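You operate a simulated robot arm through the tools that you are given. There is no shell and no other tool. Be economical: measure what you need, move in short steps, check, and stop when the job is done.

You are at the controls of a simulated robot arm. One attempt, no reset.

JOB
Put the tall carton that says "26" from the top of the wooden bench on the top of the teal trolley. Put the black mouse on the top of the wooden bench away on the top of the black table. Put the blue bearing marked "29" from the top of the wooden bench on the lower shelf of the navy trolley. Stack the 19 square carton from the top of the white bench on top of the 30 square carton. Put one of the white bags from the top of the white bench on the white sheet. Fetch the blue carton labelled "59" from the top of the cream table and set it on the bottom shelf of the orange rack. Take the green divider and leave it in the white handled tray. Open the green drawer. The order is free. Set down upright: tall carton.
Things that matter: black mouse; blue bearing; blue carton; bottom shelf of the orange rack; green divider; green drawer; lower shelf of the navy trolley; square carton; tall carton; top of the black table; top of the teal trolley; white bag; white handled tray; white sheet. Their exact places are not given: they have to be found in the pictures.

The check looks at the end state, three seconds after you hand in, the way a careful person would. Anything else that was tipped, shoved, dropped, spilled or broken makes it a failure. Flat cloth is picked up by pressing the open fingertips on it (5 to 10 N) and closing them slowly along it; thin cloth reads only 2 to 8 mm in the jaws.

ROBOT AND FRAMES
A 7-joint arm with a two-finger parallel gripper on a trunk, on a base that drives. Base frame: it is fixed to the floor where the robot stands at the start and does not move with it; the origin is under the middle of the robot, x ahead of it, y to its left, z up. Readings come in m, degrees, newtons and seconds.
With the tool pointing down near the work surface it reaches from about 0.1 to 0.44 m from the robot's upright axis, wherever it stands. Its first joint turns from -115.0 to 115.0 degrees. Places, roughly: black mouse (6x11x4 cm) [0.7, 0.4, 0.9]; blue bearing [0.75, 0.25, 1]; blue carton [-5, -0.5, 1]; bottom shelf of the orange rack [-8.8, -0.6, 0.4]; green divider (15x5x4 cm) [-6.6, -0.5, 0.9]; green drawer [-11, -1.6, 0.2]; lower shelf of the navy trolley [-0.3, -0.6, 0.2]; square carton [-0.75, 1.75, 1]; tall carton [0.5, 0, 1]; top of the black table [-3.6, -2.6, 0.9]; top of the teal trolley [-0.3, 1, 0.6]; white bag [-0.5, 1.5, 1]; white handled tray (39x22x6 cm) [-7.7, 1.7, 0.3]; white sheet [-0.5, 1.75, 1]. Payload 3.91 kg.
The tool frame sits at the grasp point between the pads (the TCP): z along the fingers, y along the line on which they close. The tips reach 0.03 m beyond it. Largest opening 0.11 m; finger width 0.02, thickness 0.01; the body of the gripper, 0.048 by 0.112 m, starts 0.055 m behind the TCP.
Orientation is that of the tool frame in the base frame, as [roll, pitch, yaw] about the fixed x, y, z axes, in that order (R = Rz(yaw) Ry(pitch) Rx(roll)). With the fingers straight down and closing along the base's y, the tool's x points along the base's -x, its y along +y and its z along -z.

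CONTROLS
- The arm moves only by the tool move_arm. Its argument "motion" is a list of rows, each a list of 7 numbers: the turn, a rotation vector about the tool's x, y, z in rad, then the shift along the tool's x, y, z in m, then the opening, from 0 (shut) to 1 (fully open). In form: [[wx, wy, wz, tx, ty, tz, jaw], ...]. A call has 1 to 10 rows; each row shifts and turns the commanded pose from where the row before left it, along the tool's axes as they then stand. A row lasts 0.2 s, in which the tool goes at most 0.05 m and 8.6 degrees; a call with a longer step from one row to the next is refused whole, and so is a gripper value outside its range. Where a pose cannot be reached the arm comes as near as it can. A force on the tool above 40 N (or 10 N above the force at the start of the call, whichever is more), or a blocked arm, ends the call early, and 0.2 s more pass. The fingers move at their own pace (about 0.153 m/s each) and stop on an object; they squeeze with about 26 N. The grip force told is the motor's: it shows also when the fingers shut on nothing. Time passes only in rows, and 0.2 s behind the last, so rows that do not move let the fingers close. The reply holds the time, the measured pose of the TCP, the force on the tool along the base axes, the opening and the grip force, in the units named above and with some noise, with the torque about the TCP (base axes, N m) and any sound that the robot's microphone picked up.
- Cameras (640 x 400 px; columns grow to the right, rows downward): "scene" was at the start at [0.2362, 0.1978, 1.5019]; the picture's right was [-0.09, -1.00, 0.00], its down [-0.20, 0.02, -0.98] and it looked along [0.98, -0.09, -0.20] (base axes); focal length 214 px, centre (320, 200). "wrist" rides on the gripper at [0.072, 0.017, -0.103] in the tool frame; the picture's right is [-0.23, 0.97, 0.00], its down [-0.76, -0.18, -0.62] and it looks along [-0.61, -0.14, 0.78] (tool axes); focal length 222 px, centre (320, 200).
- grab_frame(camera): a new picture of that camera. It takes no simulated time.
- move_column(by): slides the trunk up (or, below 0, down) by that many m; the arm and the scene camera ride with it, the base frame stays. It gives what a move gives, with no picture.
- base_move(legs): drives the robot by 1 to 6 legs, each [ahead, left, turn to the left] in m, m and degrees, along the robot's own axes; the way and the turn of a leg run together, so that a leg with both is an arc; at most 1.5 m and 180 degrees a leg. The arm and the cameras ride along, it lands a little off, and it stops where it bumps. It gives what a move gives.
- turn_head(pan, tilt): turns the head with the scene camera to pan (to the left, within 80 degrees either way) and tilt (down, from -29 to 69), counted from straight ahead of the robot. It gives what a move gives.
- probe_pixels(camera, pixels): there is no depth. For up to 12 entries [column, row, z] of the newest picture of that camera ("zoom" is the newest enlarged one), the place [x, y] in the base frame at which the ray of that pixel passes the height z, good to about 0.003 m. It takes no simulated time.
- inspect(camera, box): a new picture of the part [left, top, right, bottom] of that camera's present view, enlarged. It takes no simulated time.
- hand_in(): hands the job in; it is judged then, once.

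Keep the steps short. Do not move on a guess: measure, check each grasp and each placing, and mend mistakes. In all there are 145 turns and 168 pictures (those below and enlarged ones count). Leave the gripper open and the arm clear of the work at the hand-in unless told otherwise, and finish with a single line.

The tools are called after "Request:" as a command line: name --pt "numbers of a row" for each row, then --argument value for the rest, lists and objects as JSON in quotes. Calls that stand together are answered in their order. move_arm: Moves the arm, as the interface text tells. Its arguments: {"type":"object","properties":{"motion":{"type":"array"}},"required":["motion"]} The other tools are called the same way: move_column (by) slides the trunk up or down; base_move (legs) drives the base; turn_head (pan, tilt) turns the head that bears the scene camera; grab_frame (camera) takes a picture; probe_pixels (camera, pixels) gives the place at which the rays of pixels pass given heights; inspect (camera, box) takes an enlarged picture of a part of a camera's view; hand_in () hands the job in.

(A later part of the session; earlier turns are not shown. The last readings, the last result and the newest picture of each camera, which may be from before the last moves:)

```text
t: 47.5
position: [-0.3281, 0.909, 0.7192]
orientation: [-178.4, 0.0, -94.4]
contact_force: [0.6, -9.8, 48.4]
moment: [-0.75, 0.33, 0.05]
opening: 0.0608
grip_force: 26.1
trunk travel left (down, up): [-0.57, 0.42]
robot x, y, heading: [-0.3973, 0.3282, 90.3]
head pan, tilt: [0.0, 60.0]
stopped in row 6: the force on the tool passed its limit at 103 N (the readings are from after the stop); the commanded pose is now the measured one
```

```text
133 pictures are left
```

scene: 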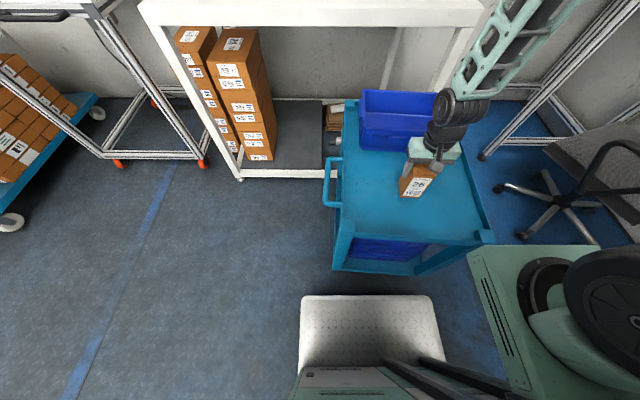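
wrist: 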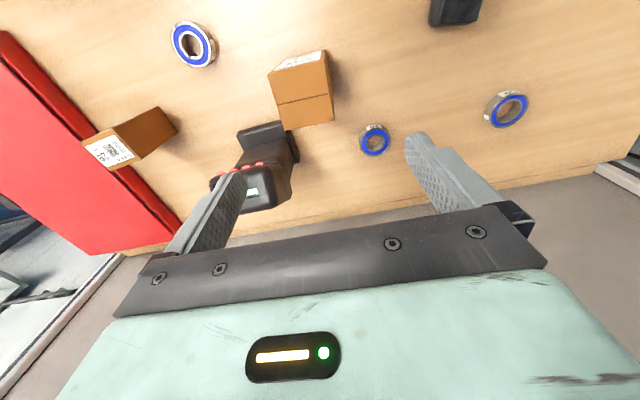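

Contact at TCP 0.719 (plate ≈0.637). Ease up 2 mm, open, and withdraw upward.

Request:
move_arm --pt "0 0 0 0 0 -0.002 0" --pt "0 0 0 0 0 0 0.75" --pt "0 0 0 0 0 0 0.9" --pt "0 0 0 0 0 0 0.9" --pt "0 0 0 0 0 -0.03 0.9" --pt "0 0 0 0 0 -0.04 1" --pt "0 0 0 0 0 -0.04 1" --pt "0 0 0 0.03 0 -0.03 1" --pt "0 0 0 0.04 0 0 1"

Request:
grab_frame --camera "scene"

Request:
inspect --camera "scene" --box '[330, 110, 500, 270]'

```text
t: 49.5
position: [-0.3365, 0.8416, 0.8588]
orientation: [-178.5, -0.2, -94.4]
contact_force: [-0.1, 0.6, 0.2]
moment: [0.03, -0.01, -0.04]
opening: 0.1099
grip_force: 0.0
trunk travel left (down, up): [-0.57, 0.42]
robot x, y, heading: [-0.3952, 0.3255, 90.5]
head pan, tilt: [0.0, 60.0]
```

```text
132 pictures are left
```

scene: 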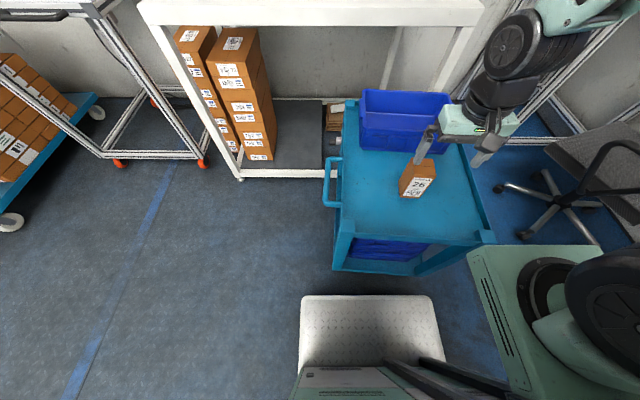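

```text
2.50 times, centred on (415, 190) of scene
```

zoom: 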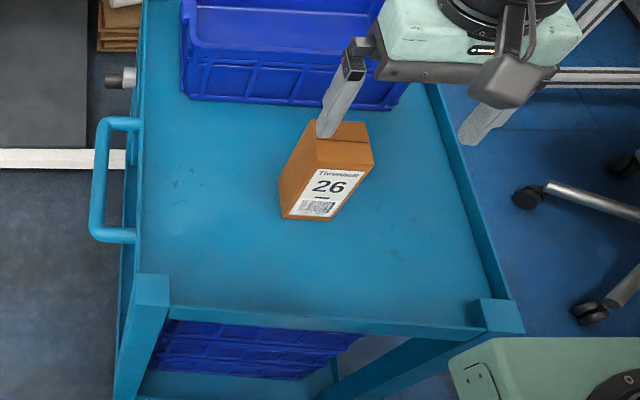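

Carton stands upright on the teal trolley. Next the white bench: raise trunk, slide left past the trolley, look at the white bench.

Request:
move_column --by 0.4

Request:
base_move --legs '[[0, 0.52, 0]]'

Request:
turn_head --pan -5 --tilt 42

Request:
grab_frame --camera "scene"

Request:
turn_head --pan 75 --tilt 30

Request:
grab_frame --camera "scene"

```text
t: 53.4
position: [-0.3367, 0.8403, 1.2577]
orientation: [-178.4, -0.1, -94.4]
contact_force: [0.3, -0.4, -0.7]
moment: [-0.03, 0.0, 0.01]
opening: 0.1101
grip_force: 0.0
trunk travel left (down, up): [-0.97, 0.02]
robot x, y, heading: [-0.3942, 0.3261, 90.5]
head pan, tilt: [0.0, 60.0]
```

```text
t: 56.4
position: [-0.8606, 0.8349, 1.258]
orientation: [-178.4, -0.1, -94.3]
contact_force: [0.5, -0.1, -0.2]
moment: [-0.02, 0.03, -0.03]
opening: 0.11
grip_force: 0.0
trunk travel left (down, up): [-0.97, 0.02]
robot x, y, heading: [-0.9204, 0.3238, 90.7]
head pan, tilt: [0.0, 60.0]
```

```text
t: 57.2
position: [-0.8609, 0.8355, 1.2581]
orientation: [-178.5, 0.0, -94.3]
contact_force: [-0.5, 0.0, 0.3]
moment: [0.01, -0.02, -0.02]
opening: 0.1099
grip_force: 0.1
trunk travel left (down, up): [-0.97, 0.02]
robot x, y, heading: [-0.9242, 0.3248, 90.8]
head pan, tilt: [-5.0, 42.0]
```

```text
130 pictures are left
```

scene: 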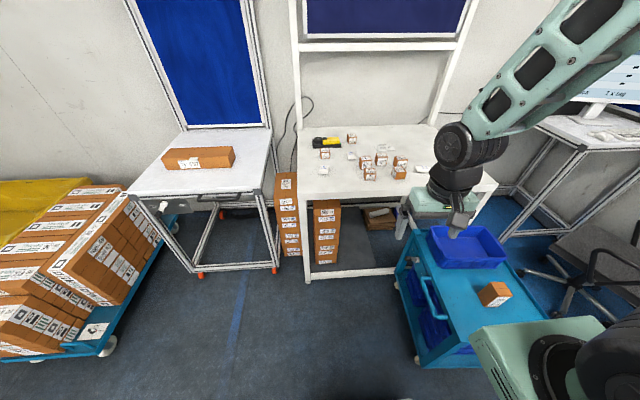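

```text
t: 58.8
position: [-0.8607, 0.8354, 1.2592]
orientation: [-178.4, -0.1, -94.2]
contact_force: [0.4, 0.3, 0.7]
moment: [-0.01, 0.02, 0.01]
opening: 0.1097
grip_force: 0.1
trunk travel left (down, up): [-0.97, 0.02]
robot x, y, heading: [-0.9204, 0.3235, 90.9]
head pan, tilt: [75.0, 30.0]
```

```text
129 pictures are left
```

scene: 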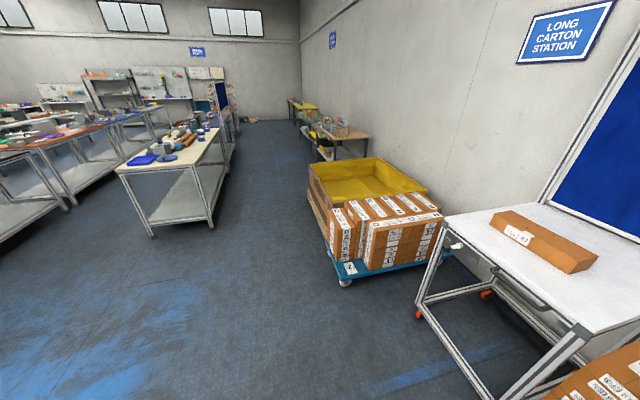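

I drive ahead 0.45 toward the white bench and look again, measuring its edge and the items.

Request:
base_move --legs '[[0.45, 0, 0]]'

Request:
turn_head --pan -10 --tilt 60

Request:
grab_frame --camera "scene"

Request:
probe_pixels --camera "scene" --pixels '[[320, 200, 0.9], [320, 200, 0.0]]'

```text
t: 61.5
position: [-0.868, 1.2871, 1.2584]
orientation: [-178.4, -0.1, -94.2]
contact_force: [0.1, -0.5, 0.2]
moment: [0.01, 0.01, -0.01]
opening: 0.11
grip_force: 0.0
trunk travel left (down, up): [-0.97, 0.02]
robot x, y, heading: [-0.9294, 0.7731, 90.8]
head pan, tilt: [75.0, 30.0]
```

```text
t: 63.1
position: [-0.8679, 1.2877, 1.2582]
orientation: [-178.5, -0.1, -94.2]
contact_force: [0.5, -0.1, 0.1]
moment: [0.03, 0.03, 0.0]
opening: 0.1097
grip_force: 0.1
trunk travel left (down, up): [-0.97, 0.02]
robot x, y, heading: [-0.927, 0.7753, 90.9]
head pan, tilt: [-10.0, 60.0]
```

```text
128 pictures are left
```

scene: 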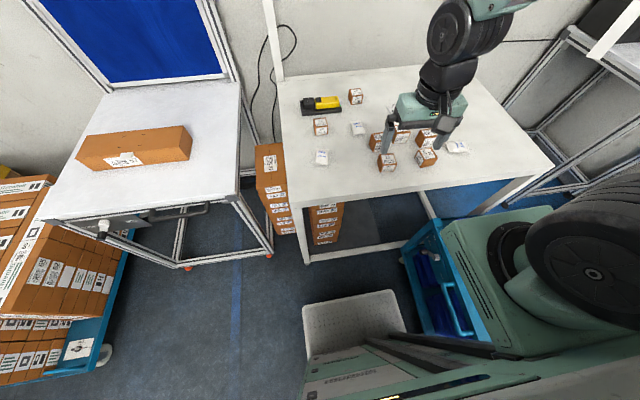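

```text
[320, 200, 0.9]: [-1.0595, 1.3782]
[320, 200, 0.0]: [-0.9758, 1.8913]
```

Bench front edge y≈1.38. I enlarge the items on it.

Request:
inspect --camera "scene" --box '[290, 75, 480, 195]'

Request:
grab_frame --camera "wrist"

```text
3.33 times, centred on (385, 135) of scene
```

zoom: 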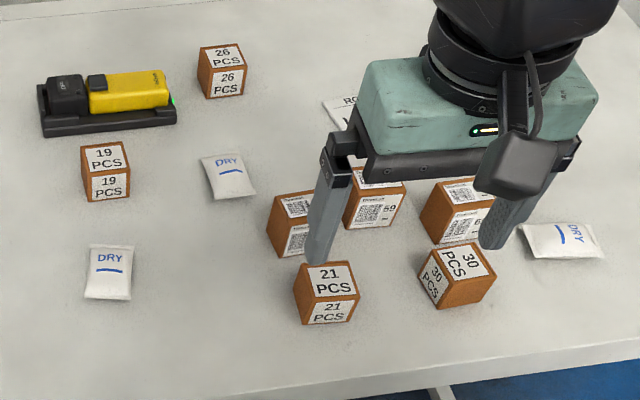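

```text
126 pictures are left
```

wrist: 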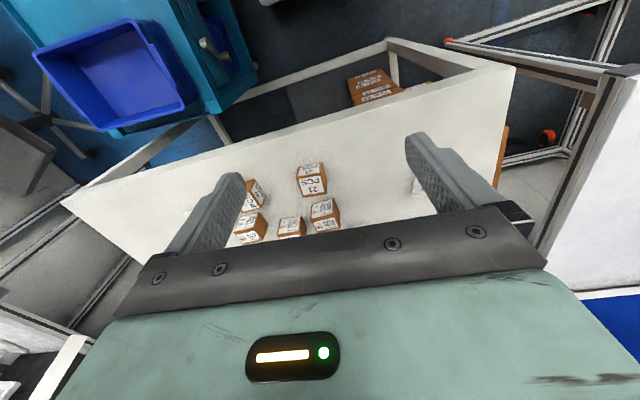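

Items: 19-box (zoom 105,172), 30-box (455,275), DRY bags, white paper behind the gripper. Probe positions at z=0.9.

Request:
probe_pixels --camera "zoom" --pixels '[[107, 200, 0.9], [455, 305, 0.9], [228, 180, 0.9], [108, 275, 0.9], [560, 240, 0.9], [350, 115, 0.9], [326, 322, 0.9], [85, 202, 0.9], [130, 200, 0.9]]'

Request:
probe_pixels --camera "scene" --pixels '[[389, 170, 0.9], [389, 170, 0.95], [389, 170, 1.0], [290, 200, 0.9], [540, 178, 0.9]]'

Request:
probe_pixels --camera "wrist" --pixels '[[311, 168, 0.9], [311, 168, 0.95], [311, 168, 1.0], [514, 66, 0.9]]'

```text
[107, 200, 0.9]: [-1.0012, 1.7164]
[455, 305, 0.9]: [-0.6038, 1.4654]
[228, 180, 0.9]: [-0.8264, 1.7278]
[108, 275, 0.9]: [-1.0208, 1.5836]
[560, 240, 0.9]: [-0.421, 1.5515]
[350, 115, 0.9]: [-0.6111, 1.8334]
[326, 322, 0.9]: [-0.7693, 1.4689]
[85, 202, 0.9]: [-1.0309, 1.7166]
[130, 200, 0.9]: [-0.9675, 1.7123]
```

```text
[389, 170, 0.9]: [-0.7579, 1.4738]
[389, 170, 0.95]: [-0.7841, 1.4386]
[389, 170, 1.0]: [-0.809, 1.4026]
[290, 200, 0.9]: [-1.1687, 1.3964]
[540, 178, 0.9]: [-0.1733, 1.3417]
```

```text
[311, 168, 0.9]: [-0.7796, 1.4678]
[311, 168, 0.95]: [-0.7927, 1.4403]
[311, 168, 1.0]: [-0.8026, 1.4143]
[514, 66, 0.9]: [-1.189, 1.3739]
```

I check what stands under the bench front (lower bar ≈(365,252), brown boxes ≈(325,243)) to know how far the base may go.

Request:
probe_pixels --camera "scene" --pixels '[[365, 252, 0.1], [365, 252, 0.0], [307, 263, 0.0], [325, 243, 0.05], [325, 243, 0.15], [287, 232, 0.05], [355, 293, 0.3], [268, 255, 0.0]]'

Request:
inspect --camera "scene" --box '[240, 130, 440, 310]'

```text
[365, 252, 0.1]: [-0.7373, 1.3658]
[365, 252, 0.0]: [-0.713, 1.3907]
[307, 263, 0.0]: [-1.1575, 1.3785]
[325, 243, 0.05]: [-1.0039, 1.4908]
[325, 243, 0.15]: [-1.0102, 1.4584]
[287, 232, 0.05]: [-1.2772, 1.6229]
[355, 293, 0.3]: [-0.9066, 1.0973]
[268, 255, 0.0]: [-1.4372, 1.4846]
```

```text
2.22 times, centred on (340, 220) of scene
```

zoom: 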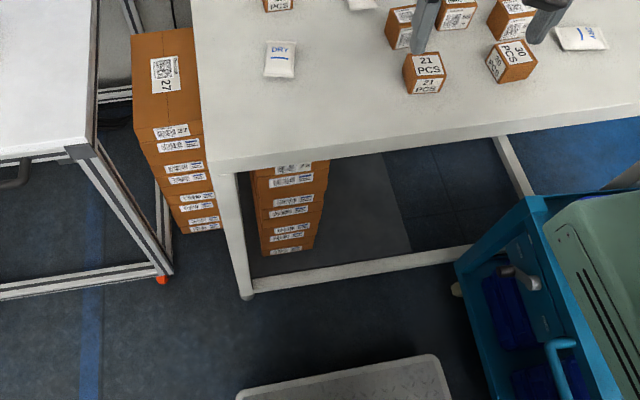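

Bar at y≈1.37, so the base may go to y≈1.04. I slide left 0.2 and ahead 0.26 for the 19 box.

Request:
base_move --legs '[[0, 0.2, 0], [0.26, 0, -0.9]]'

Request:
turn_head --pan -25 --tilt 55

Request:
grab_frame --camera "scene"

Request:
grab_frame --camera "wrist"

```text
t: 66.2
position: [-1.0622, 1.5428, 1.2581]
orientation: [-178.4, -0.1, -95.2]
contact_force: [-1.1, -0.4, 0.4]
moment: [-0.01, -0.02, -0.01]
opening: 0.1099
grip_force: 0.1
trunk travel left (down, up): [-0.97, 0.02]
robot x, y, heading: [-1.1342, 1.0285, 89.8]
head pan, tilt: [-10.0, 60.0]
```

```text
t: 66.9
position: [-1.0627, 1.5434, 1.2583]
orientation: [-178.4, -0.1, -95.2]
contact_force: [0.0, 0.5, -0.2]
moment: [0.01, -0.02, 0.0]
opening: 0.1102
grip_force: 0.1
trunk travel left (down, up): [-0.97, 0.02]
robot x, y, heading: [-1.133, 1.0301, 89.7]
head pan, tilt: [-25.0, 55.0]
```

```text
124 pictures are left
```

scene: 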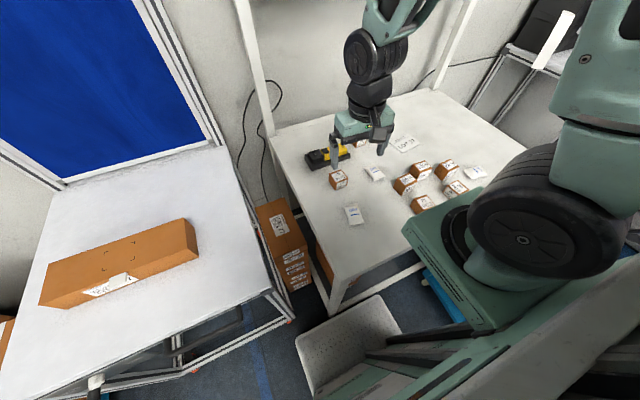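

```text
123 pictures are left
```

wrist: 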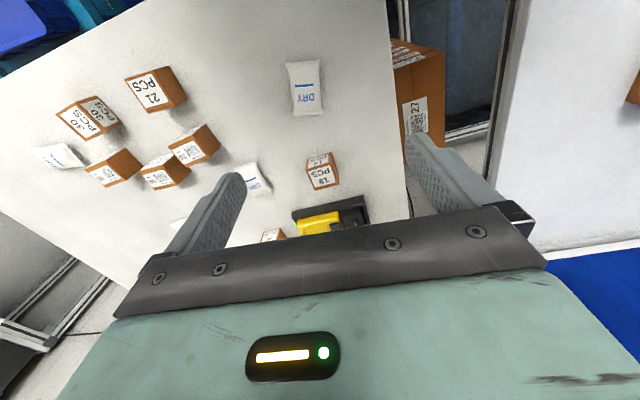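

Measure the 19 box from the wrist view (top corners) and zoom.

Request:
inspect --camera "wrist" --box '[270, 130, 390, 205]'

Request:
inspect --camera "scene" --box '[290, 120, 500, 240]'

Request:
probe_pixels --camera "wrist" --pixels '[[306, 160, 0.9], [331, 154, 0.9], [338, 185, 0.9], [314, 189, 0.9], [306, 160, 0.96], [331, 154, 0.96], [338, 185, 0.96], [314, 189, 0.96]]'

```text
5.33 times, centred on (330, 168) of wrist
```

zoom: 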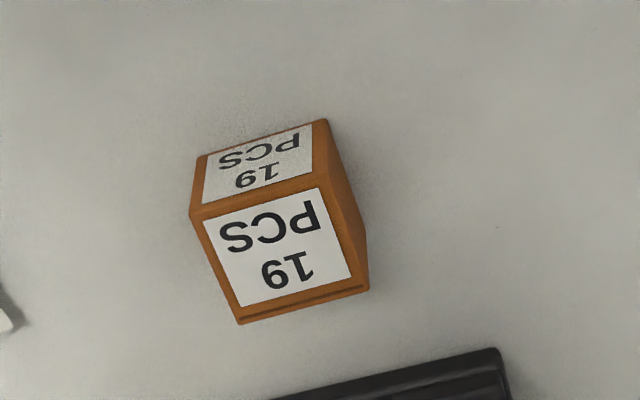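

```text
3.05 times, centred on (395, 180) of scene
```

zoom: 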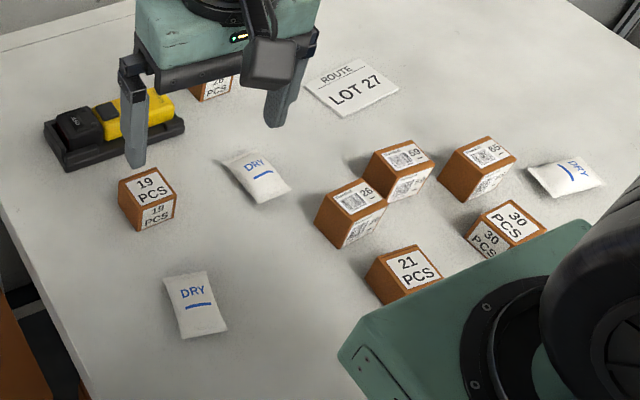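

```text
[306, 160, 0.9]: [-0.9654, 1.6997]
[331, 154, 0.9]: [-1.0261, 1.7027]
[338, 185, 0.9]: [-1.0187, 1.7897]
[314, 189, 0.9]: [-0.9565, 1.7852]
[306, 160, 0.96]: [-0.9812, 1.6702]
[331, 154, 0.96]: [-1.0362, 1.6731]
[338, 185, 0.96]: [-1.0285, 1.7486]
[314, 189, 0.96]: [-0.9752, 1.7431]
```

19 box is a ~0.056 cube centred near (−0.997, 1.727). I try to reach above it with the tool straight down.

Request:
move_arm --pt "0 0 -0.04 -0.0368 -0.0099 0.0316 1" --pt "0 0 0 -0.0368 -0.0099 0.0316 1" --pt "0 0 0 -0.0368 -0.0099 0.0316 1" --pt "0 0 0 -0.0368 -0.0099 0.0316 1" --pt "0 0 0 -0.0368 -0.0099 0.0316 1"

Request:
grab_frame --camera "wrist"

```text
t: 68.1
position: [-0.9983, 1.7205, 1.1024]
orientation: [-178.4, -0.1, -92.9]
contact_force: [0.5, 0.0, -0.3]
moment: [0.03, -0.01, 0.0]
opening: 0.1101
grip_force: 0.1
trunk travel left (down, up): [-0.97, 0.02]
robot x, y, heading: [-1.134, 1.029, 89.8]
head pan, tilt: [-25.0, 55.0]
```

```text
120 pictures are left
```

wrist: 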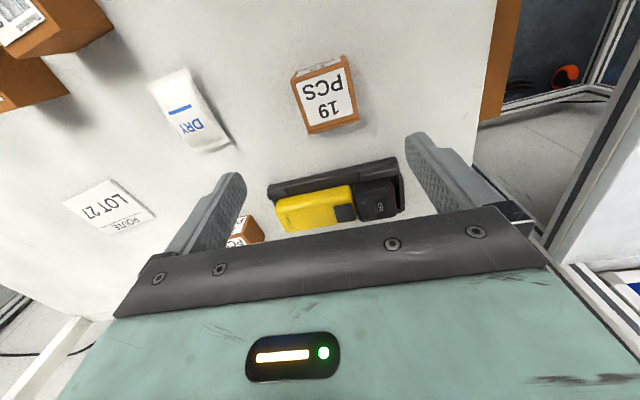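

Reached. Refine with top-face corners and the LOT 27 sheet corners.

Request:
probe_pixels --camera "wrist" --pixels '[[293, 84, 0.955], [347, 67, 0.955], [358, 121, 0.955], [307, 134, 0.955], [63, 204, 0.905], [107, 179, 0.905], [156, 214, 0.905], [112, 234, 0.905], [175, 100, 0.915], [205, 135, 0.915]]'

```text
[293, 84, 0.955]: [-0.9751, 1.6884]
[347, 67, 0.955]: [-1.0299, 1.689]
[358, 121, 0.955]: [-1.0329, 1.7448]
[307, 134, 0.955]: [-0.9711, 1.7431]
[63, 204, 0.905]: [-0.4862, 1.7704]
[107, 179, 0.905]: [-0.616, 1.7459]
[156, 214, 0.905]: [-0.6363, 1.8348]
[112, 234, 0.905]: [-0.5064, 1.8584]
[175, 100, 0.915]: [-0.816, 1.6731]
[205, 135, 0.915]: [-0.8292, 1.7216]
```

Box centre (−1.002, 1.717). Descend to z 0.94 and close.

Request:
move_arm --pt "0 0 0 0.004 0.004 0.04 1" --pt "0 0 0 0 0 0.04 1" --pt "0 0 0 0 0 0.04 1" --pt "0 0 0 0 0 0.03 1" --pt "0 0 0 0 0 0.012 1" --pt "0 0 0 0 0 0 0" --pt "0 0 0 0 0 0 0" --pt "0 0 0 0 0 0 0"

Request:
grab_frame --camera "wrist"

```text
t: 69.1
position: [-1.0002, 1.7179, 0.961]
orientation: [-178.4, -0.2, -92.7]
contact_force: [1.5, -7.5, 19.5]
moment: [-0.18, 1.22, 0.51]
opening: 0.1096
grip_force: 0.0
trunk travel left (down, up): [-0.97, 0.02]
robot x, y, heading: [-1.1323, 1.0307, 90.1]
head pan, tilt: [-25.0, 55.0]
stopped in row 5: the force on the tool passed its limit at 79 N (the readings are from after the stop); the commanded pose is now the measured one
```

```text
119 pictures are left
```

wrist: 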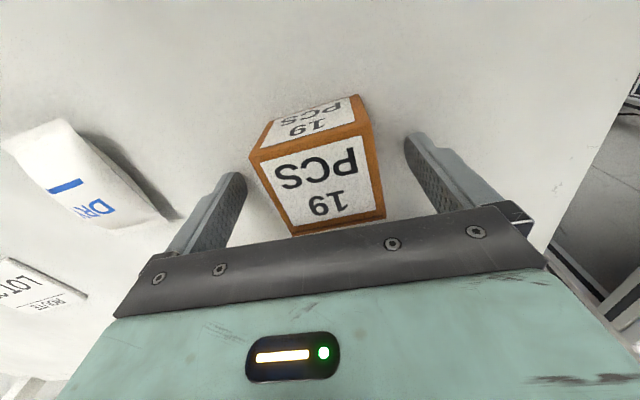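

Finger tips touched the bench: bench top ≈0.93. Raise 5 mm and close on the box.

Request:
move_arm --pt "0 0 0 0 0 -0.005 1" --pt "0 0 0 0 0 0 0" --pt "0 0 0 0 0 0 0" --pt "0 0 0 0 0 0 0"

Request:
grab_frame --camera "wrist"

```text
t: 70.1
position: [-1.0001, 1.7194, 0.9647]
orientation: [-178.5, -0.2, -92.7]
contact_force: [-0.2, -0.2, -0.1]
moment: [0.03, 0.01, -0.02]
opening: 0.0558
grip_force: 25.9
trunk travel left (down, up): [-0.97, 0.02]
robot x, y, heading: [-1.1326, 1.0306, 89.8]
head pan, tilt: [-25.0, 55.0]
```

```text
118 pictures are left
```

wrist: 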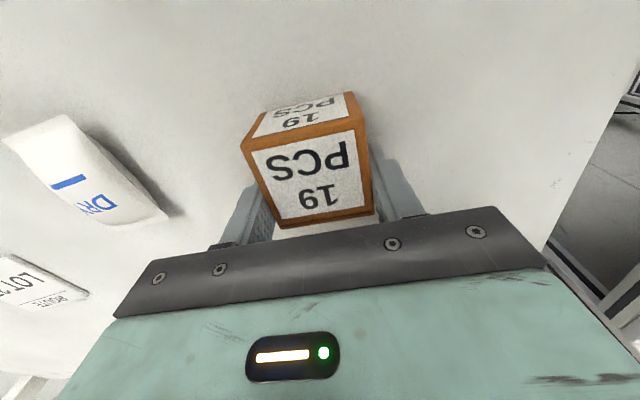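

The box seems offset toward the robot. Probe its top corners at z 0.986.

Request:
probe_pixels --camera "wrist" --pixels '[[244, 150, 0.986], [354, 130, 0.986], [373, 212, 0.986], [279, 228, 0.986]]'

```text
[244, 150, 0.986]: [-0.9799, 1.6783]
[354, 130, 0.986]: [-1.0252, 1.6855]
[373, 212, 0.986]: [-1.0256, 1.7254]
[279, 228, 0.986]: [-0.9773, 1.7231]
```

Box is centred enough in the grip. Lift 0.15, pull back, and slide the base right 0.2 for the 30 box.

Request:
move_arm --pt "0 0 0 0 0 -0.04 0" --pt "0 0 0 0 0 -0.04 0" --pt "0 0 0 0 0 -0.04 0" --pt "0 0 0 0 0 -0.04 0" --pt "0 0 0 0.04 0 -0.02 0" --pt "0 0 0 0.04 0 0 0" --pt "0 0 0 0.04 0 0 0" --pt "0 0 0 0.04 0 0 0" --pt "0 0 0 0.04 0 0 0"

Request:
base_move --legs '[[0, -0.2, 0]]'

Request:
turn_head --pan -15 --tilt 55

Request:
grab_frame --camera "scene"

Request:
grab_frame --camera "wrist"

```text
t: 72.1
position: [-1.015, 1.5274, 1.144]
orientation: [-178.5, -0.2, -92.7]
contact_force: [0.0, 0.7, -2.6]
moment: [-0.01, 0.0, -0.03]
opening: 0.0558
grip_force: 25.4
out of reach, approached as far as the arm can: row 9
trunk travel left (down, up): [-0.97, 0.02]
robot x, y, heading: [-1.1295, 1.0328, 90.1]
head pan, tilt: [-25.0, 55.0]
```

```text
t: 73.7
position: [-0.817, 1.5276, 1.1439]
orientation: [-178.5, -0.2, -92.9]
contact_force: [0.7, -0.3, -2.3]
moment: [0.03, 0.0, 0.0]
opening: 0.056
grip_force: 25.8
trunk travel left (down, up): [-0.97, 0.02]
robot x, y, heading: [-0.9371, 1.0324, 90.0]
head pan, tilt: [-25.0, 55.0]
```

```text
t: 74.5
position: [-0.8164, 1.5277, 1.1451]
orientation: [-178.5, -0.2, -92.8]
contact_force: [-0.3, 0.7, -2.5]
moment: [0.0, 0.0, 0.01]
opening: 0.0558
grip_force: 25.8
trunk travel left (down, up): [-0.97, 0.02]
robot x, y, heading: [-0.9357, 1.0286, 89.6]
head pan, tilt: [-15.0, 55.0]
```

```text
117 pictures are left
```

scene: 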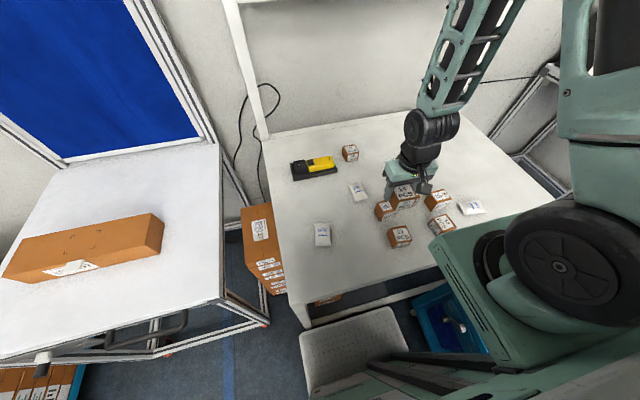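

```text
116 pictures are left
```

wrist: 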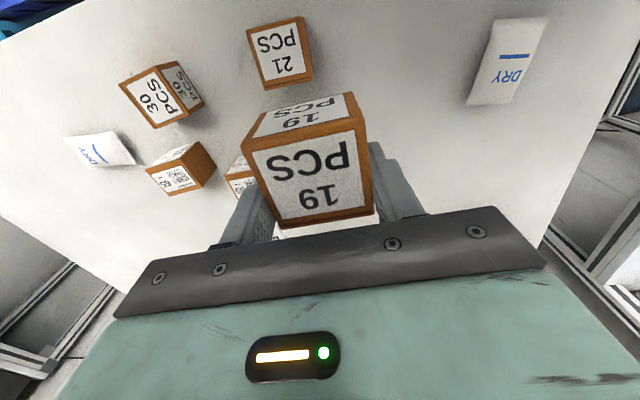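

Enlarge the 30 box in the wrist view and probe.

Request:
inspect --camera "wrist" --box '[100, 40, 228, 140]'

Request:
inspect --camera "scene" --box '[360, 170, 490, 260]'

```text
4.00 times, centred on (164, 90) of wrist
```

zoom: 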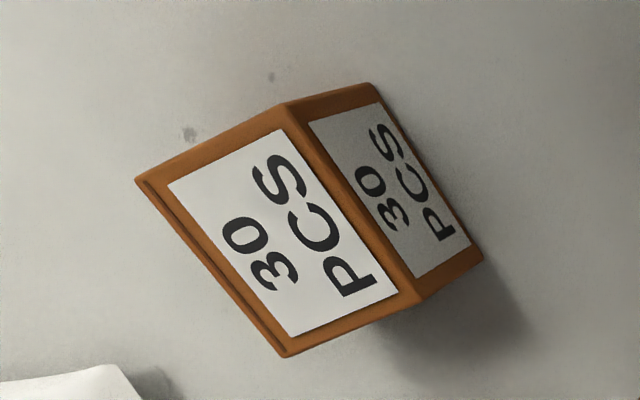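

```text
4.44 times, centred on (425, 215) of scene
```

zoom: 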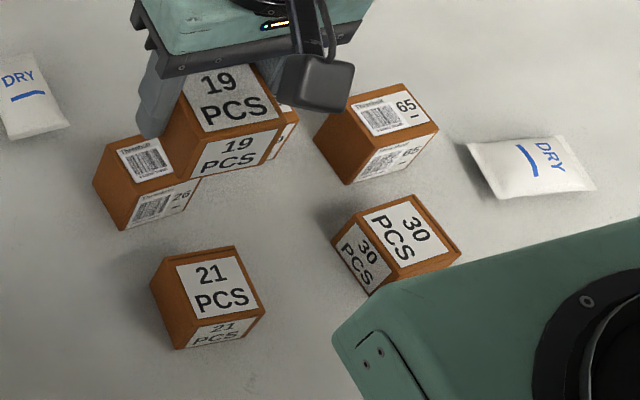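

Probe the 30 box's top corners from both cameras.

Request:
probe_pixels --camera "wrist" --pixels '[[118.3, 84.5, 0.975], [155.3, 65.8, 0.975], [188.5, 115.8, 0.975], [155.3, 129.3, 0.975], [177.8, 60.8, 0.92], [204.8, 105.5, 0.92], [155.3, 65.8, 0.96], [188.5, 115.8, 0.96]]'

Request:
probe_pixels --camera "zoom" --pixels '[[412, 195, 0.975], [461, 253, 0.975], [412, 195, 0.95], [461, 253, 0.95]]'

```text
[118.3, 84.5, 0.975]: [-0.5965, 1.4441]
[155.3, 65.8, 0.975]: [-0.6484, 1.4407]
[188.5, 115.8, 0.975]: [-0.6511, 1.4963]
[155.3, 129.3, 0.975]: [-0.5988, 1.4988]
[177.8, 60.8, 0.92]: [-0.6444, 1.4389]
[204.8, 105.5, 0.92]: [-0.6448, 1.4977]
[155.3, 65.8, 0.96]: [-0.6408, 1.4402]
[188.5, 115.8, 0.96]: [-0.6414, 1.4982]
```

```text
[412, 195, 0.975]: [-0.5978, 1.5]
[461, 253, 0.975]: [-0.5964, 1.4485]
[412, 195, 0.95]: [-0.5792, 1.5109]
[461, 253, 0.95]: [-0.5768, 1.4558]
```

30 box: centre (−0.622, 1.47), axis-aligned, top ≈0.97. I back the base off 0.08 for reach and bring the 19 box above it at z 1.145.

Request:
base_move --legs '[[-0.08, 0, 0]]'

Request:
move_arm --pt "0 0 0 -0.0073 -0.0389 0 0" --pt "0 0 0 -0.0073 -0.0389 0 0" --pt "0 0 0 -0.0073 -0.0389 0 0" --pt "0 0 0 -0.0073 -0.0389 0 0" --pt "0 0 0 -0.0073 -0.0389 0 0" --pt "0 0 -0.044 0 0 0 0"

Request:
grab_frame --camera "scene"

Request:
grab_frame --camera "wrist"

```text
t: 75.5
position: [-0.8163, 1.4472, 1.1439]
orientation: [-178.6, -0.2, -92.9]
contact_force: [-1.1, 0.0, -2.5]
moment: [0.02, 0.01, -0.01]
opening: 0.0557
grip_force: 26.5
trunk travel left (down, up): [-0.97, 0.02]
robot x, y, heading: [-0.9349, 0.9509, 90.2]
head pan, tilt: [-15.0, 55.0]
```

```text
t: 76.9
position: [-0.619, 1.4737, 1.1502]
orientation: [-178.5, -0.3, -90.2]
contact_force: [-0.2, 1.2, -2.3]
moment: [0.05, 0.01, -0.01]
opening: 0.0558
grip_force: 26.2
trunk travel left (down, up): [-0.97, 0.02]
robot x, y, heading: [-0.9346, 0.9489, 90.2]
head pan, tilt: [-15.0, 55.0]
```

```text
113 pictures are left
```

scene: 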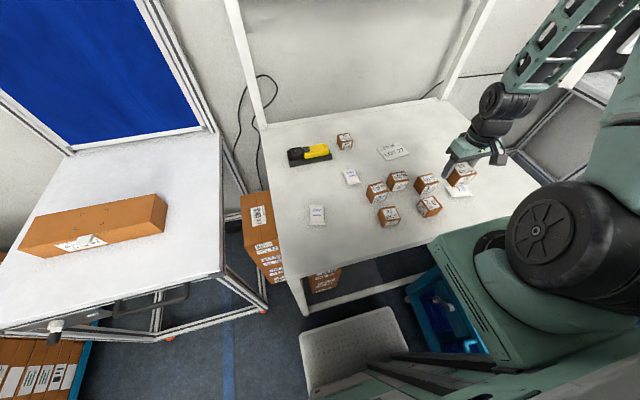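

```text
112 pictures are left
```

wrist: 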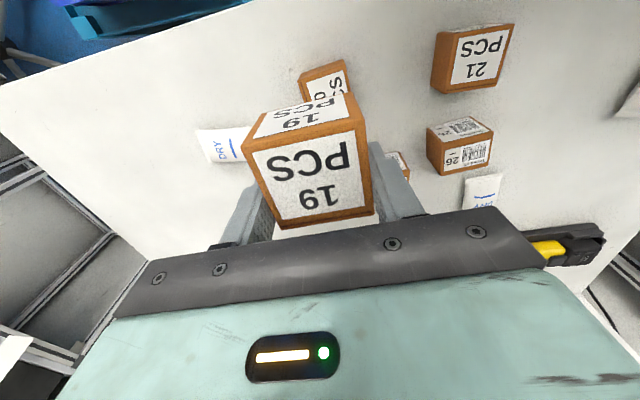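

Check the 30 box's front edge and base under the held box.

Request:
probe_pixels --camera "wrist" --pixels '[[300, 73, 0.97], [346, 60, 0.97], [300, 73, 0.92], [246, 150, 1.156], [357, 130, 1.156], [374, 212, 1.156], [279, 228, 1.156]]'

Request:
inspect --camera "wrist" --box '[230, 40, 390, 140]'

```text
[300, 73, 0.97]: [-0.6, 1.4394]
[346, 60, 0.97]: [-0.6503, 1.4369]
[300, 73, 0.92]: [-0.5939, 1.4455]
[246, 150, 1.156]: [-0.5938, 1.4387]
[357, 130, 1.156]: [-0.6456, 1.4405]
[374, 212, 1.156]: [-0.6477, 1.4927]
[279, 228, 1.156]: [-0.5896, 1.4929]
```

```text
4.00 times, centred on (310, 90) of wrist
```

zoom: 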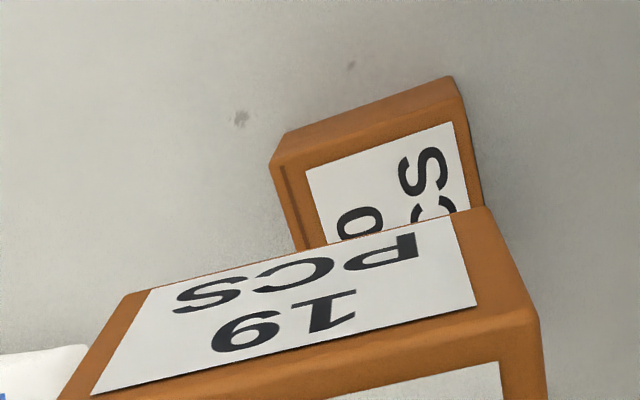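

Aligned within 5 mm. Shift 5 mm in x and descend to just above contact (TCP≈1.03), with small steps.

Request:
move_arm --pt "0 0 0 0 0.005 0.03 0" --pt "0 0 0 0 0 0.04 0" --pt "0 0 0 0 0 0.04 0" --pt "0 0 0 0 0 0.006 0" --pt "0 0 0 0 0 0.004 0" --pt "0 0 0 0 0 0.003 0" --pt "0 0 0 0 0 0.003 0" --pt "0 0 0 0 0 0 0"

Request:
grab_frame --camera "wrist"

```text
t: 78.7
position: [-0.6223, 1.4739, 1.0235]
orientation: [-178.5, -0.3, -90.2]
contact_force: [0.9, 0.6, -2.0]
moment: [0.0, -0.02, 0.0]
opening: 0.0558
grip_force: 26.2
trunk travel left (down, up): [-0.97, 0.02]
robot x, y, heading: [-0.9366, 0.9486, 89.9]
head pan, tilt: [-15.0, 55.0]
```

```text
110 pictures are left
```

wrist: 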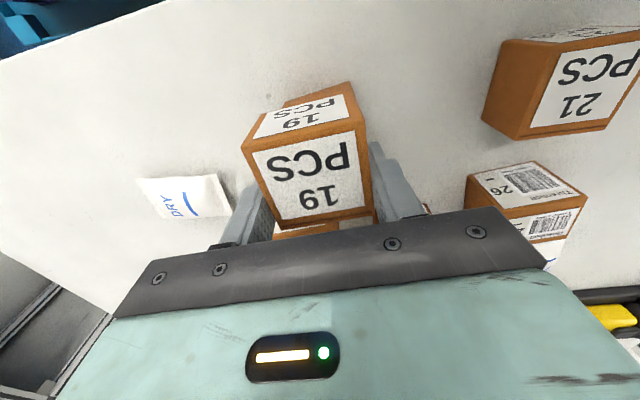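

No contact yet (force −2 N = weight). Continue in 2–3 mm steps.

Request:
move_arm --pt "0 0 0 0 0 0.003 0" --pt "0 0 0 0 0 0.003 0" --pt "0 0 0 0 0 0.002 0" --pt "0 0 0 0 0 0 0"

```text
t: 79.7
position: [-0.6221, 1.4747, 1.0152]
orientation: [-178.5, -0.3, -90.2]
contact_force: [0.6, 0.2, -1.8]
moment: [0.01, 0.01, -0.01]
opening: 0.0558
grip_force: 26.4
trunk travel left (down, up): [-0.97, 0.02]
robot x, y, heading: [-0.9368, 0.9464, 90.0]
head pan, tilt: [-15.0, 55.0]
```

Request:
move_arm --pt "0 0 0 0 0 0.002 0" --pt "0 0 0 0 0 0.002 0" --pt "0 0 0 0 0 0.002 0" --pt "0 0 0 0 0 0.002 0" --pt "0 0 0 0 0 0 0"

Request:
inspect --camera "scene" --box '[360, 150, 520, 250]'

```text
t: 80.9
position: [-0.6211, 1.4739, 1.0075]
orientation: [-178.5, -0.1, -90.2]
contact_force: [-0.2, 0.0, 24.9]
moment: [0.0, 0.71, 0.05]
opening: 0.0559
grip_force: 25.7
trunk travel left (down, up): [-0.97, 0.02]
robot x, y, heading: [-0.9339, 0.9532, 89.9]
head pan, tilt: [-15.0, 55.0]
```

```text
4.00 times, centred on (440, 200) of scene
```

zoom: 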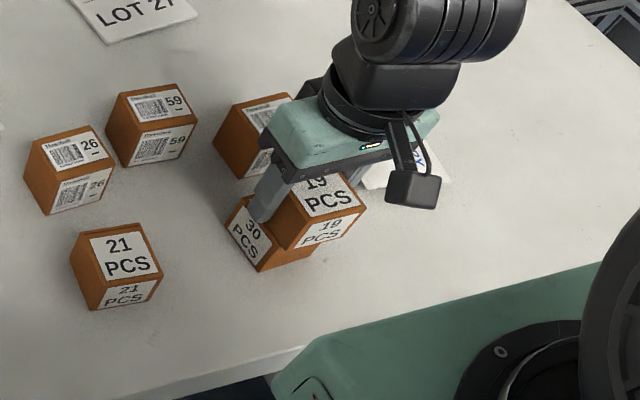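

Contact (25 N), 19 box rests on 30. Ease off 1 mm, open, and rise straight up.

Request:
move_arm --pt "0 0 0 0 0 -0.001 0" --pt "0 0 0 0 0 0 0.6" --pt "0 0 0 0 0 0 0.8" --pt "0 0 0 0 0 0 0.9" --pt "0 0 0 0 0 -0.03 0.9" --pt "0 0 0 0 0 -0.04 1" --pt "0 0 0 0 0 -0.04 1" --pt "0 0 0 0 0 -0.04 1"

Request:
grab_frame --camera "wrist"

Request:
inspect --camera "scene" --box '[340, 130, 520, 250]'

```text
t: 82.7
position: [-0.6258, 1.4748, 1.1577]
orientation: [-178.4, -0.4, -90.3]
contact_force: [-0.5, 0.0, -0.1]
moment: [-0.04, 0.02, -0.02]
opening: 0.1101
grip_force: 0.1
trunk travel left (down, up): [-0.97, 0.02]
robot x, y, heading: [-0.9308, 0.9491, 90.1]
head pan, tilt: [-15.0, 55.0]
```

```text
108 pictures are left
```

wrist: 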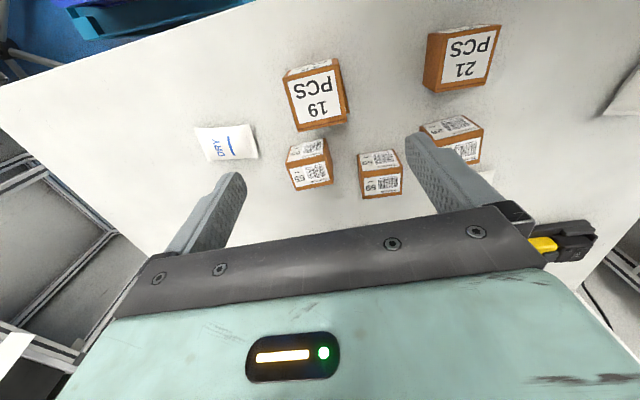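

```text
3.33 times, centred on (430, 190) of scene
```

zoom: 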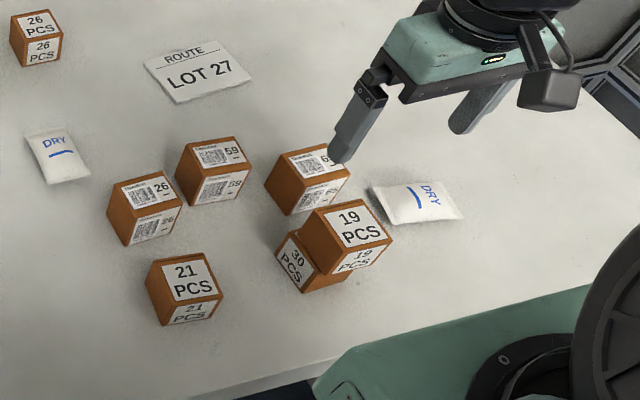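

I check the stack's offset: probe the 19 top corners at z≈1.02 from the wrist.

Request:
inspect --camera "wrist" --box '[265, 40, 393, 140]'

Request:
probe_pixels --camera "wrist" --pixels '[[284, 80, 1.02], [338, 66, 1.02], [346, 118, 1.02], [299, 131, 1.02]]'

```text
4.00 times, centred on (329, 90) of wrist
```

zoom: 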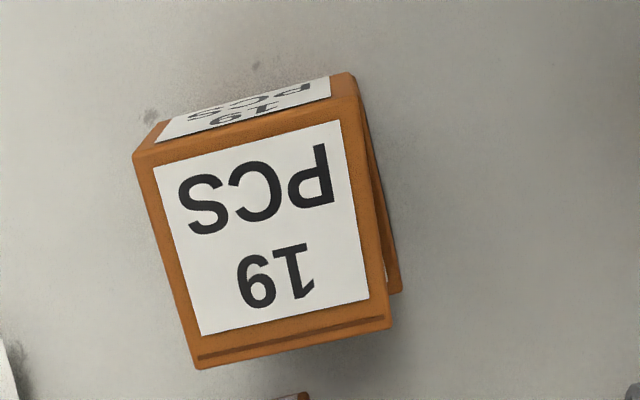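

```text
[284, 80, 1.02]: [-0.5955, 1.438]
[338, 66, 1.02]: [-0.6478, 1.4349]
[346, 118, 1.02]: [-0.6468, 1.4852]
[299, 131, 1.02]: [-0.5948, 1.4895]
```

Stack is aligned within 1 cm. Now the bag: drive ahead 0.1 and go above the bag at ≈(−0.83,1.70), looking with the wrist.

Request:
base_move --legs '[[0.1, -0.02, 0]]'

Request:
move_arm --pt "0 0 0 0 0.045 0 1" --pt "0 0 0 0 0.045 0 1" --pt "0 0 0 -0.01 0.045 0 1" --pt "0 0 0 -0.03 0.035 0 1" --pt "0 0 0 -0.03 0.03 0 1"

Request:
grab_frame --camera "wrist"

```text
t: 84.0
position: [-0.6071, 1.5705, 1.1581]
orientation: [-178.5, -0.1, -90.0]
contact_force: [0.2, 0.3, 0.5]
moment: [0.02, 0.01, 0.0]
opening: 0.1097
grip_force: 0.0
trunk travel left (down, up): [-0.97, 0.02]
robot x, y, heading: [-0.9154, 1.0441, 90.1]
head pan, tilt: [-15.0, 55.0]
stopped in leg 1: the robot was blocked; the commanded pose is now the measured one
```

```text
t: 85.2
position: [-0.8083, 1.642, 1.1536]
orientation: [-178.4, -0.4, -90.1]
contact_force: [1.4, -0.4, 0.0]
moment: [0.02, 0.04, 0.02]
opening: 0.11
grip_force: 0.1
trunk travel left (down, up): [-0.97, 0.02]
robot x, y, heading: [-0.9117, 1.044, 90.0]
head pan, tilt: [-15.0, 55.0]
```

```text
105 pictures are left
```

wrist: 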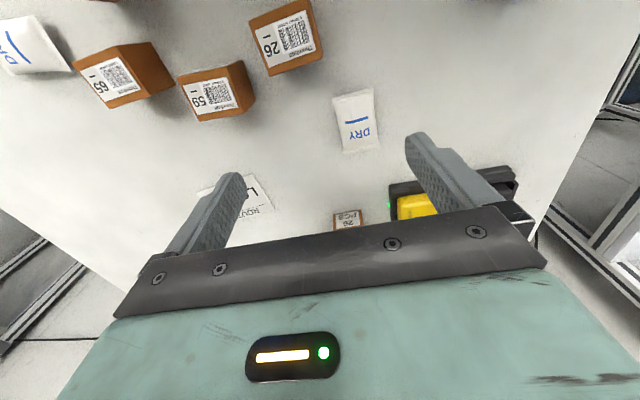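

The base touched something at the end (stopped). I'll verify the trolley and stack with the head, and probe the bag.

Request:
probe_pixels --camera "wrist" --pixels '[[332, 97, 0.925], [374, 88, 0.925], [379, 146, 0.925], [341, 152, 0.925], [246, 175, 0.918], [275, 212, 0.918]]'

Request:
turn_head --pan -40 --tilt 65

Request:
grab_frame --camera "scene"

```text
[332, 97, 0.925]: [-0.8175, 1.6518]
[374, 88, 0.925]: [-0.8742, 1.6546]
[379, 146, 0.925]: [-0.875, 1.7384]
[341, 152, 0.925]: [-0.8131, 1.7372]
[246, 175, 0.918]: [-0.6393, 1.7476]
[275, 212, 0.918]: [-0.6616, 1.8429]
```

```text
t: 86.1
position: [-0.8082, 1.6427, 1.153]
orientation: [-178.6, -0.3, -90.0]
contact_force: [-0.3, 0.5, -0.1]
moment: [-0.01, 0.0, -0.01]
opening: 0.11
grip_force: 0.1
trunk travel left (down, up): [-0.97, 0.02]
robot x, y, heading: [-0.913, 1.0427, 90.1]
head pan, tilt: [-40.0, 65.0]
```

```text
104 pictures are left
```

scene: 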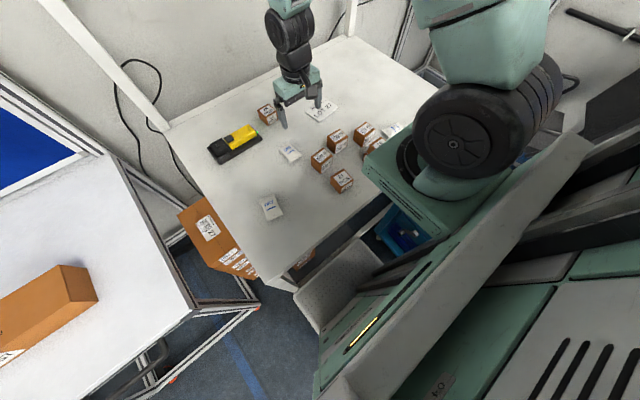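

Bag centre (−0.845, 1.695), 6×8.5 cm. Level the tool (−1.5° roll), go above it and down to z≈0.958, close.

Request:
move_arm --pt "-0.026 0 0 -0.026 0.0185 0 1" --pt "0 0 0 -0.026 0.0185 0.02 1" --pt "0 0 0 0 0 0.045 1" --pt "0 0 0 0 0 0.045 1" --pt "0 0 0 0 0 0.045 1" --pt "0 0 0 0 0 0.03 1" --pt "0 0 0 0 0 0.01 1" --pt "0 0 0 0 0 0 0" --pt "0 0 0 0 0 0 0" --pt "0 0 0 0 0 0 0"

Request:
grab_frame --camera "wrist"

```text
t: 88.0
position: [-0.8441, 1.6947, 0.9602]
orientation: [180.0, 0.0, -90.0]
contact_force: [0.9, -7.2, 30.3]
moment: [-0.51, -0.2, -0.1]
opening: 0.0515
grip_force: 25.8
trunk travel left (down, up): [-0.97, 0.02]
robot x, y, heading: [-0.9136, 1.0481, 90.2]
head pan, tilt: [-40.0, 65.0]
stopped in row 9: the force on the tool passed its limit at 62 N (the readings are from after the stop); the commanded pose is now the measured one
```

```text
103 pictures are left
```

wrist: 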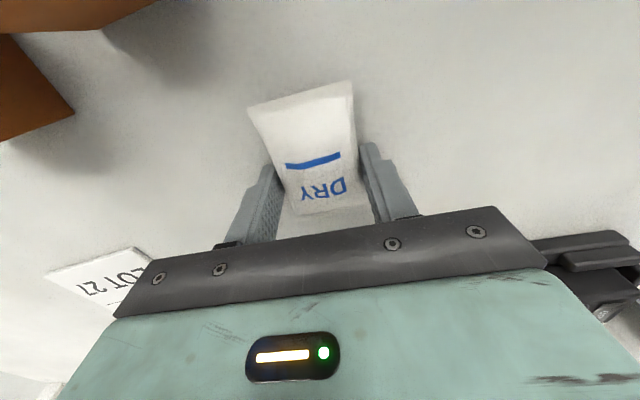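

Bag gripped (0.0515). Lift and carry toward the sheet, seeing how far the arm reaches.

Request:
move_arm --pt "0 0 0 0 0 -0.03 0" --pt "0 0 0 0 0 -0.04 0" --pt "0 0 0 0 -0.04 -0.03 0" --pt "0 0 0 -0.01 -0.045 0 0" --pt "0 0 0 -0.01 -0.045 0 0" --pt "0 0 0 -0.01 -0.045 0 0" --pt "0 0 0 -0.02 -0.04 0 0" --pt "0 0 0 -0.02 -0.03 0 0" --pt "0 0 0 0 0 0 0"

Request:
grab_frame --camera "wrist"

Request:
grab_frame --camera "scene"

```text
t: 90.0
position: [-0.599, 1.7653, 1.0574]
orientation: [180.0, 0.1, -89.9]
contact_force: [-0.3, 0.0, -0.9]
moment: [0.02, -0.01, -0.03]
opening: 0.0513
grip_force: 26.2
trunk travel left (down, up): [-0.97, 0.02]
robot x, y, heading: [-0.9105, 1.0478, 90.1]
head pan, tilt: [-40.0, 65.0]
```

```text
102 pictures are left
```

wrist: 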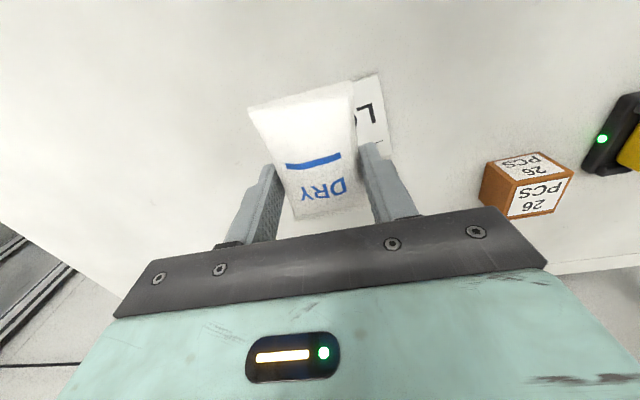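

```text
101 pictures are left
```

scene: 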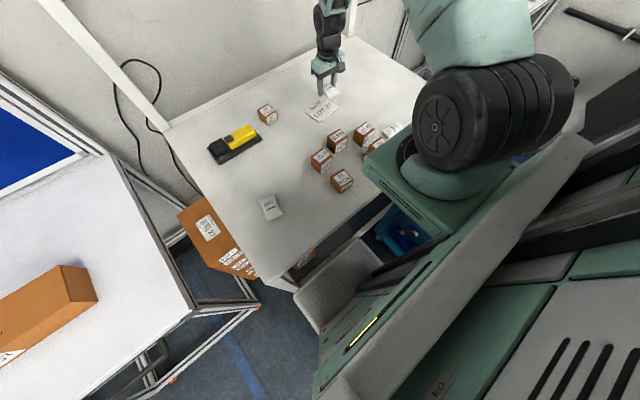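

Reached. Probe the sheet's visible left edge corners.

Request:
probe_pixels --camera "wrist" --pixels '[[379, 73, 0.92], [394, 151, 0.92], [357, 81, 0.92], [247, 105, 1.05], [351, 82, 1.05], [300, 218, 1.05]]'

Request:
inspect --camera "scene" --box '[280, 50, 400, 130]'

Request:
probe_pixels --camera "zoom" --pixels '[[320, 200, 0.92]]'

```text
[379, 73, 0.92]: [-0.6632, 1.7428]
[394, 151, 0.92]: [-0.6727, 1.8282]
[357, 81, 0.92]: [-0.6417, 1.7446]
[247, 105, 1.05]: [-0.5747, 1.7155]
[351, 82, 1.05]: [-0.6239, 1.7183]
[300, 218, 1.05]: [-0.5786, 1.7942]
```

```text
5.00 times, centred on (340, 90) of scene
```

zoom: 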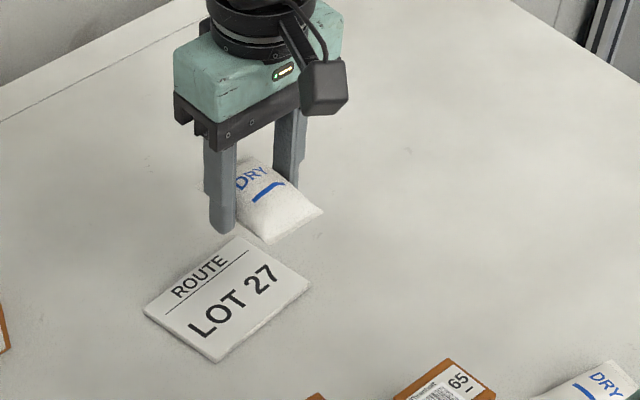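

```text
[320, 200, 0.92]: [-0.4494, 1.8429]
```

Probe the sheet's corners in the zoom.

Request:
probe_pixels --camera "zoom" --pixels '[[143, 308, 0.92], [238, 235, 0.92], [311, 285, 0.92], [217, 358, 0.92], [228, 297, 0.92], [270, 210, 1.04]]'

```text
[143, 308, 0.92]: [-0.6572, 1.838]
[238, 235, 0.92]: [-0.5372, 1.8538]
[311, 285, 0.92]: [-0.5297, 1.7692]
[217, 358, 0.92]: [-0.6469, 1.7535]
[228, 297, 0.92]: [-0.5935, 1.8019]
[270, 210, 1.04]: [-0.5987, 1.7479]
```

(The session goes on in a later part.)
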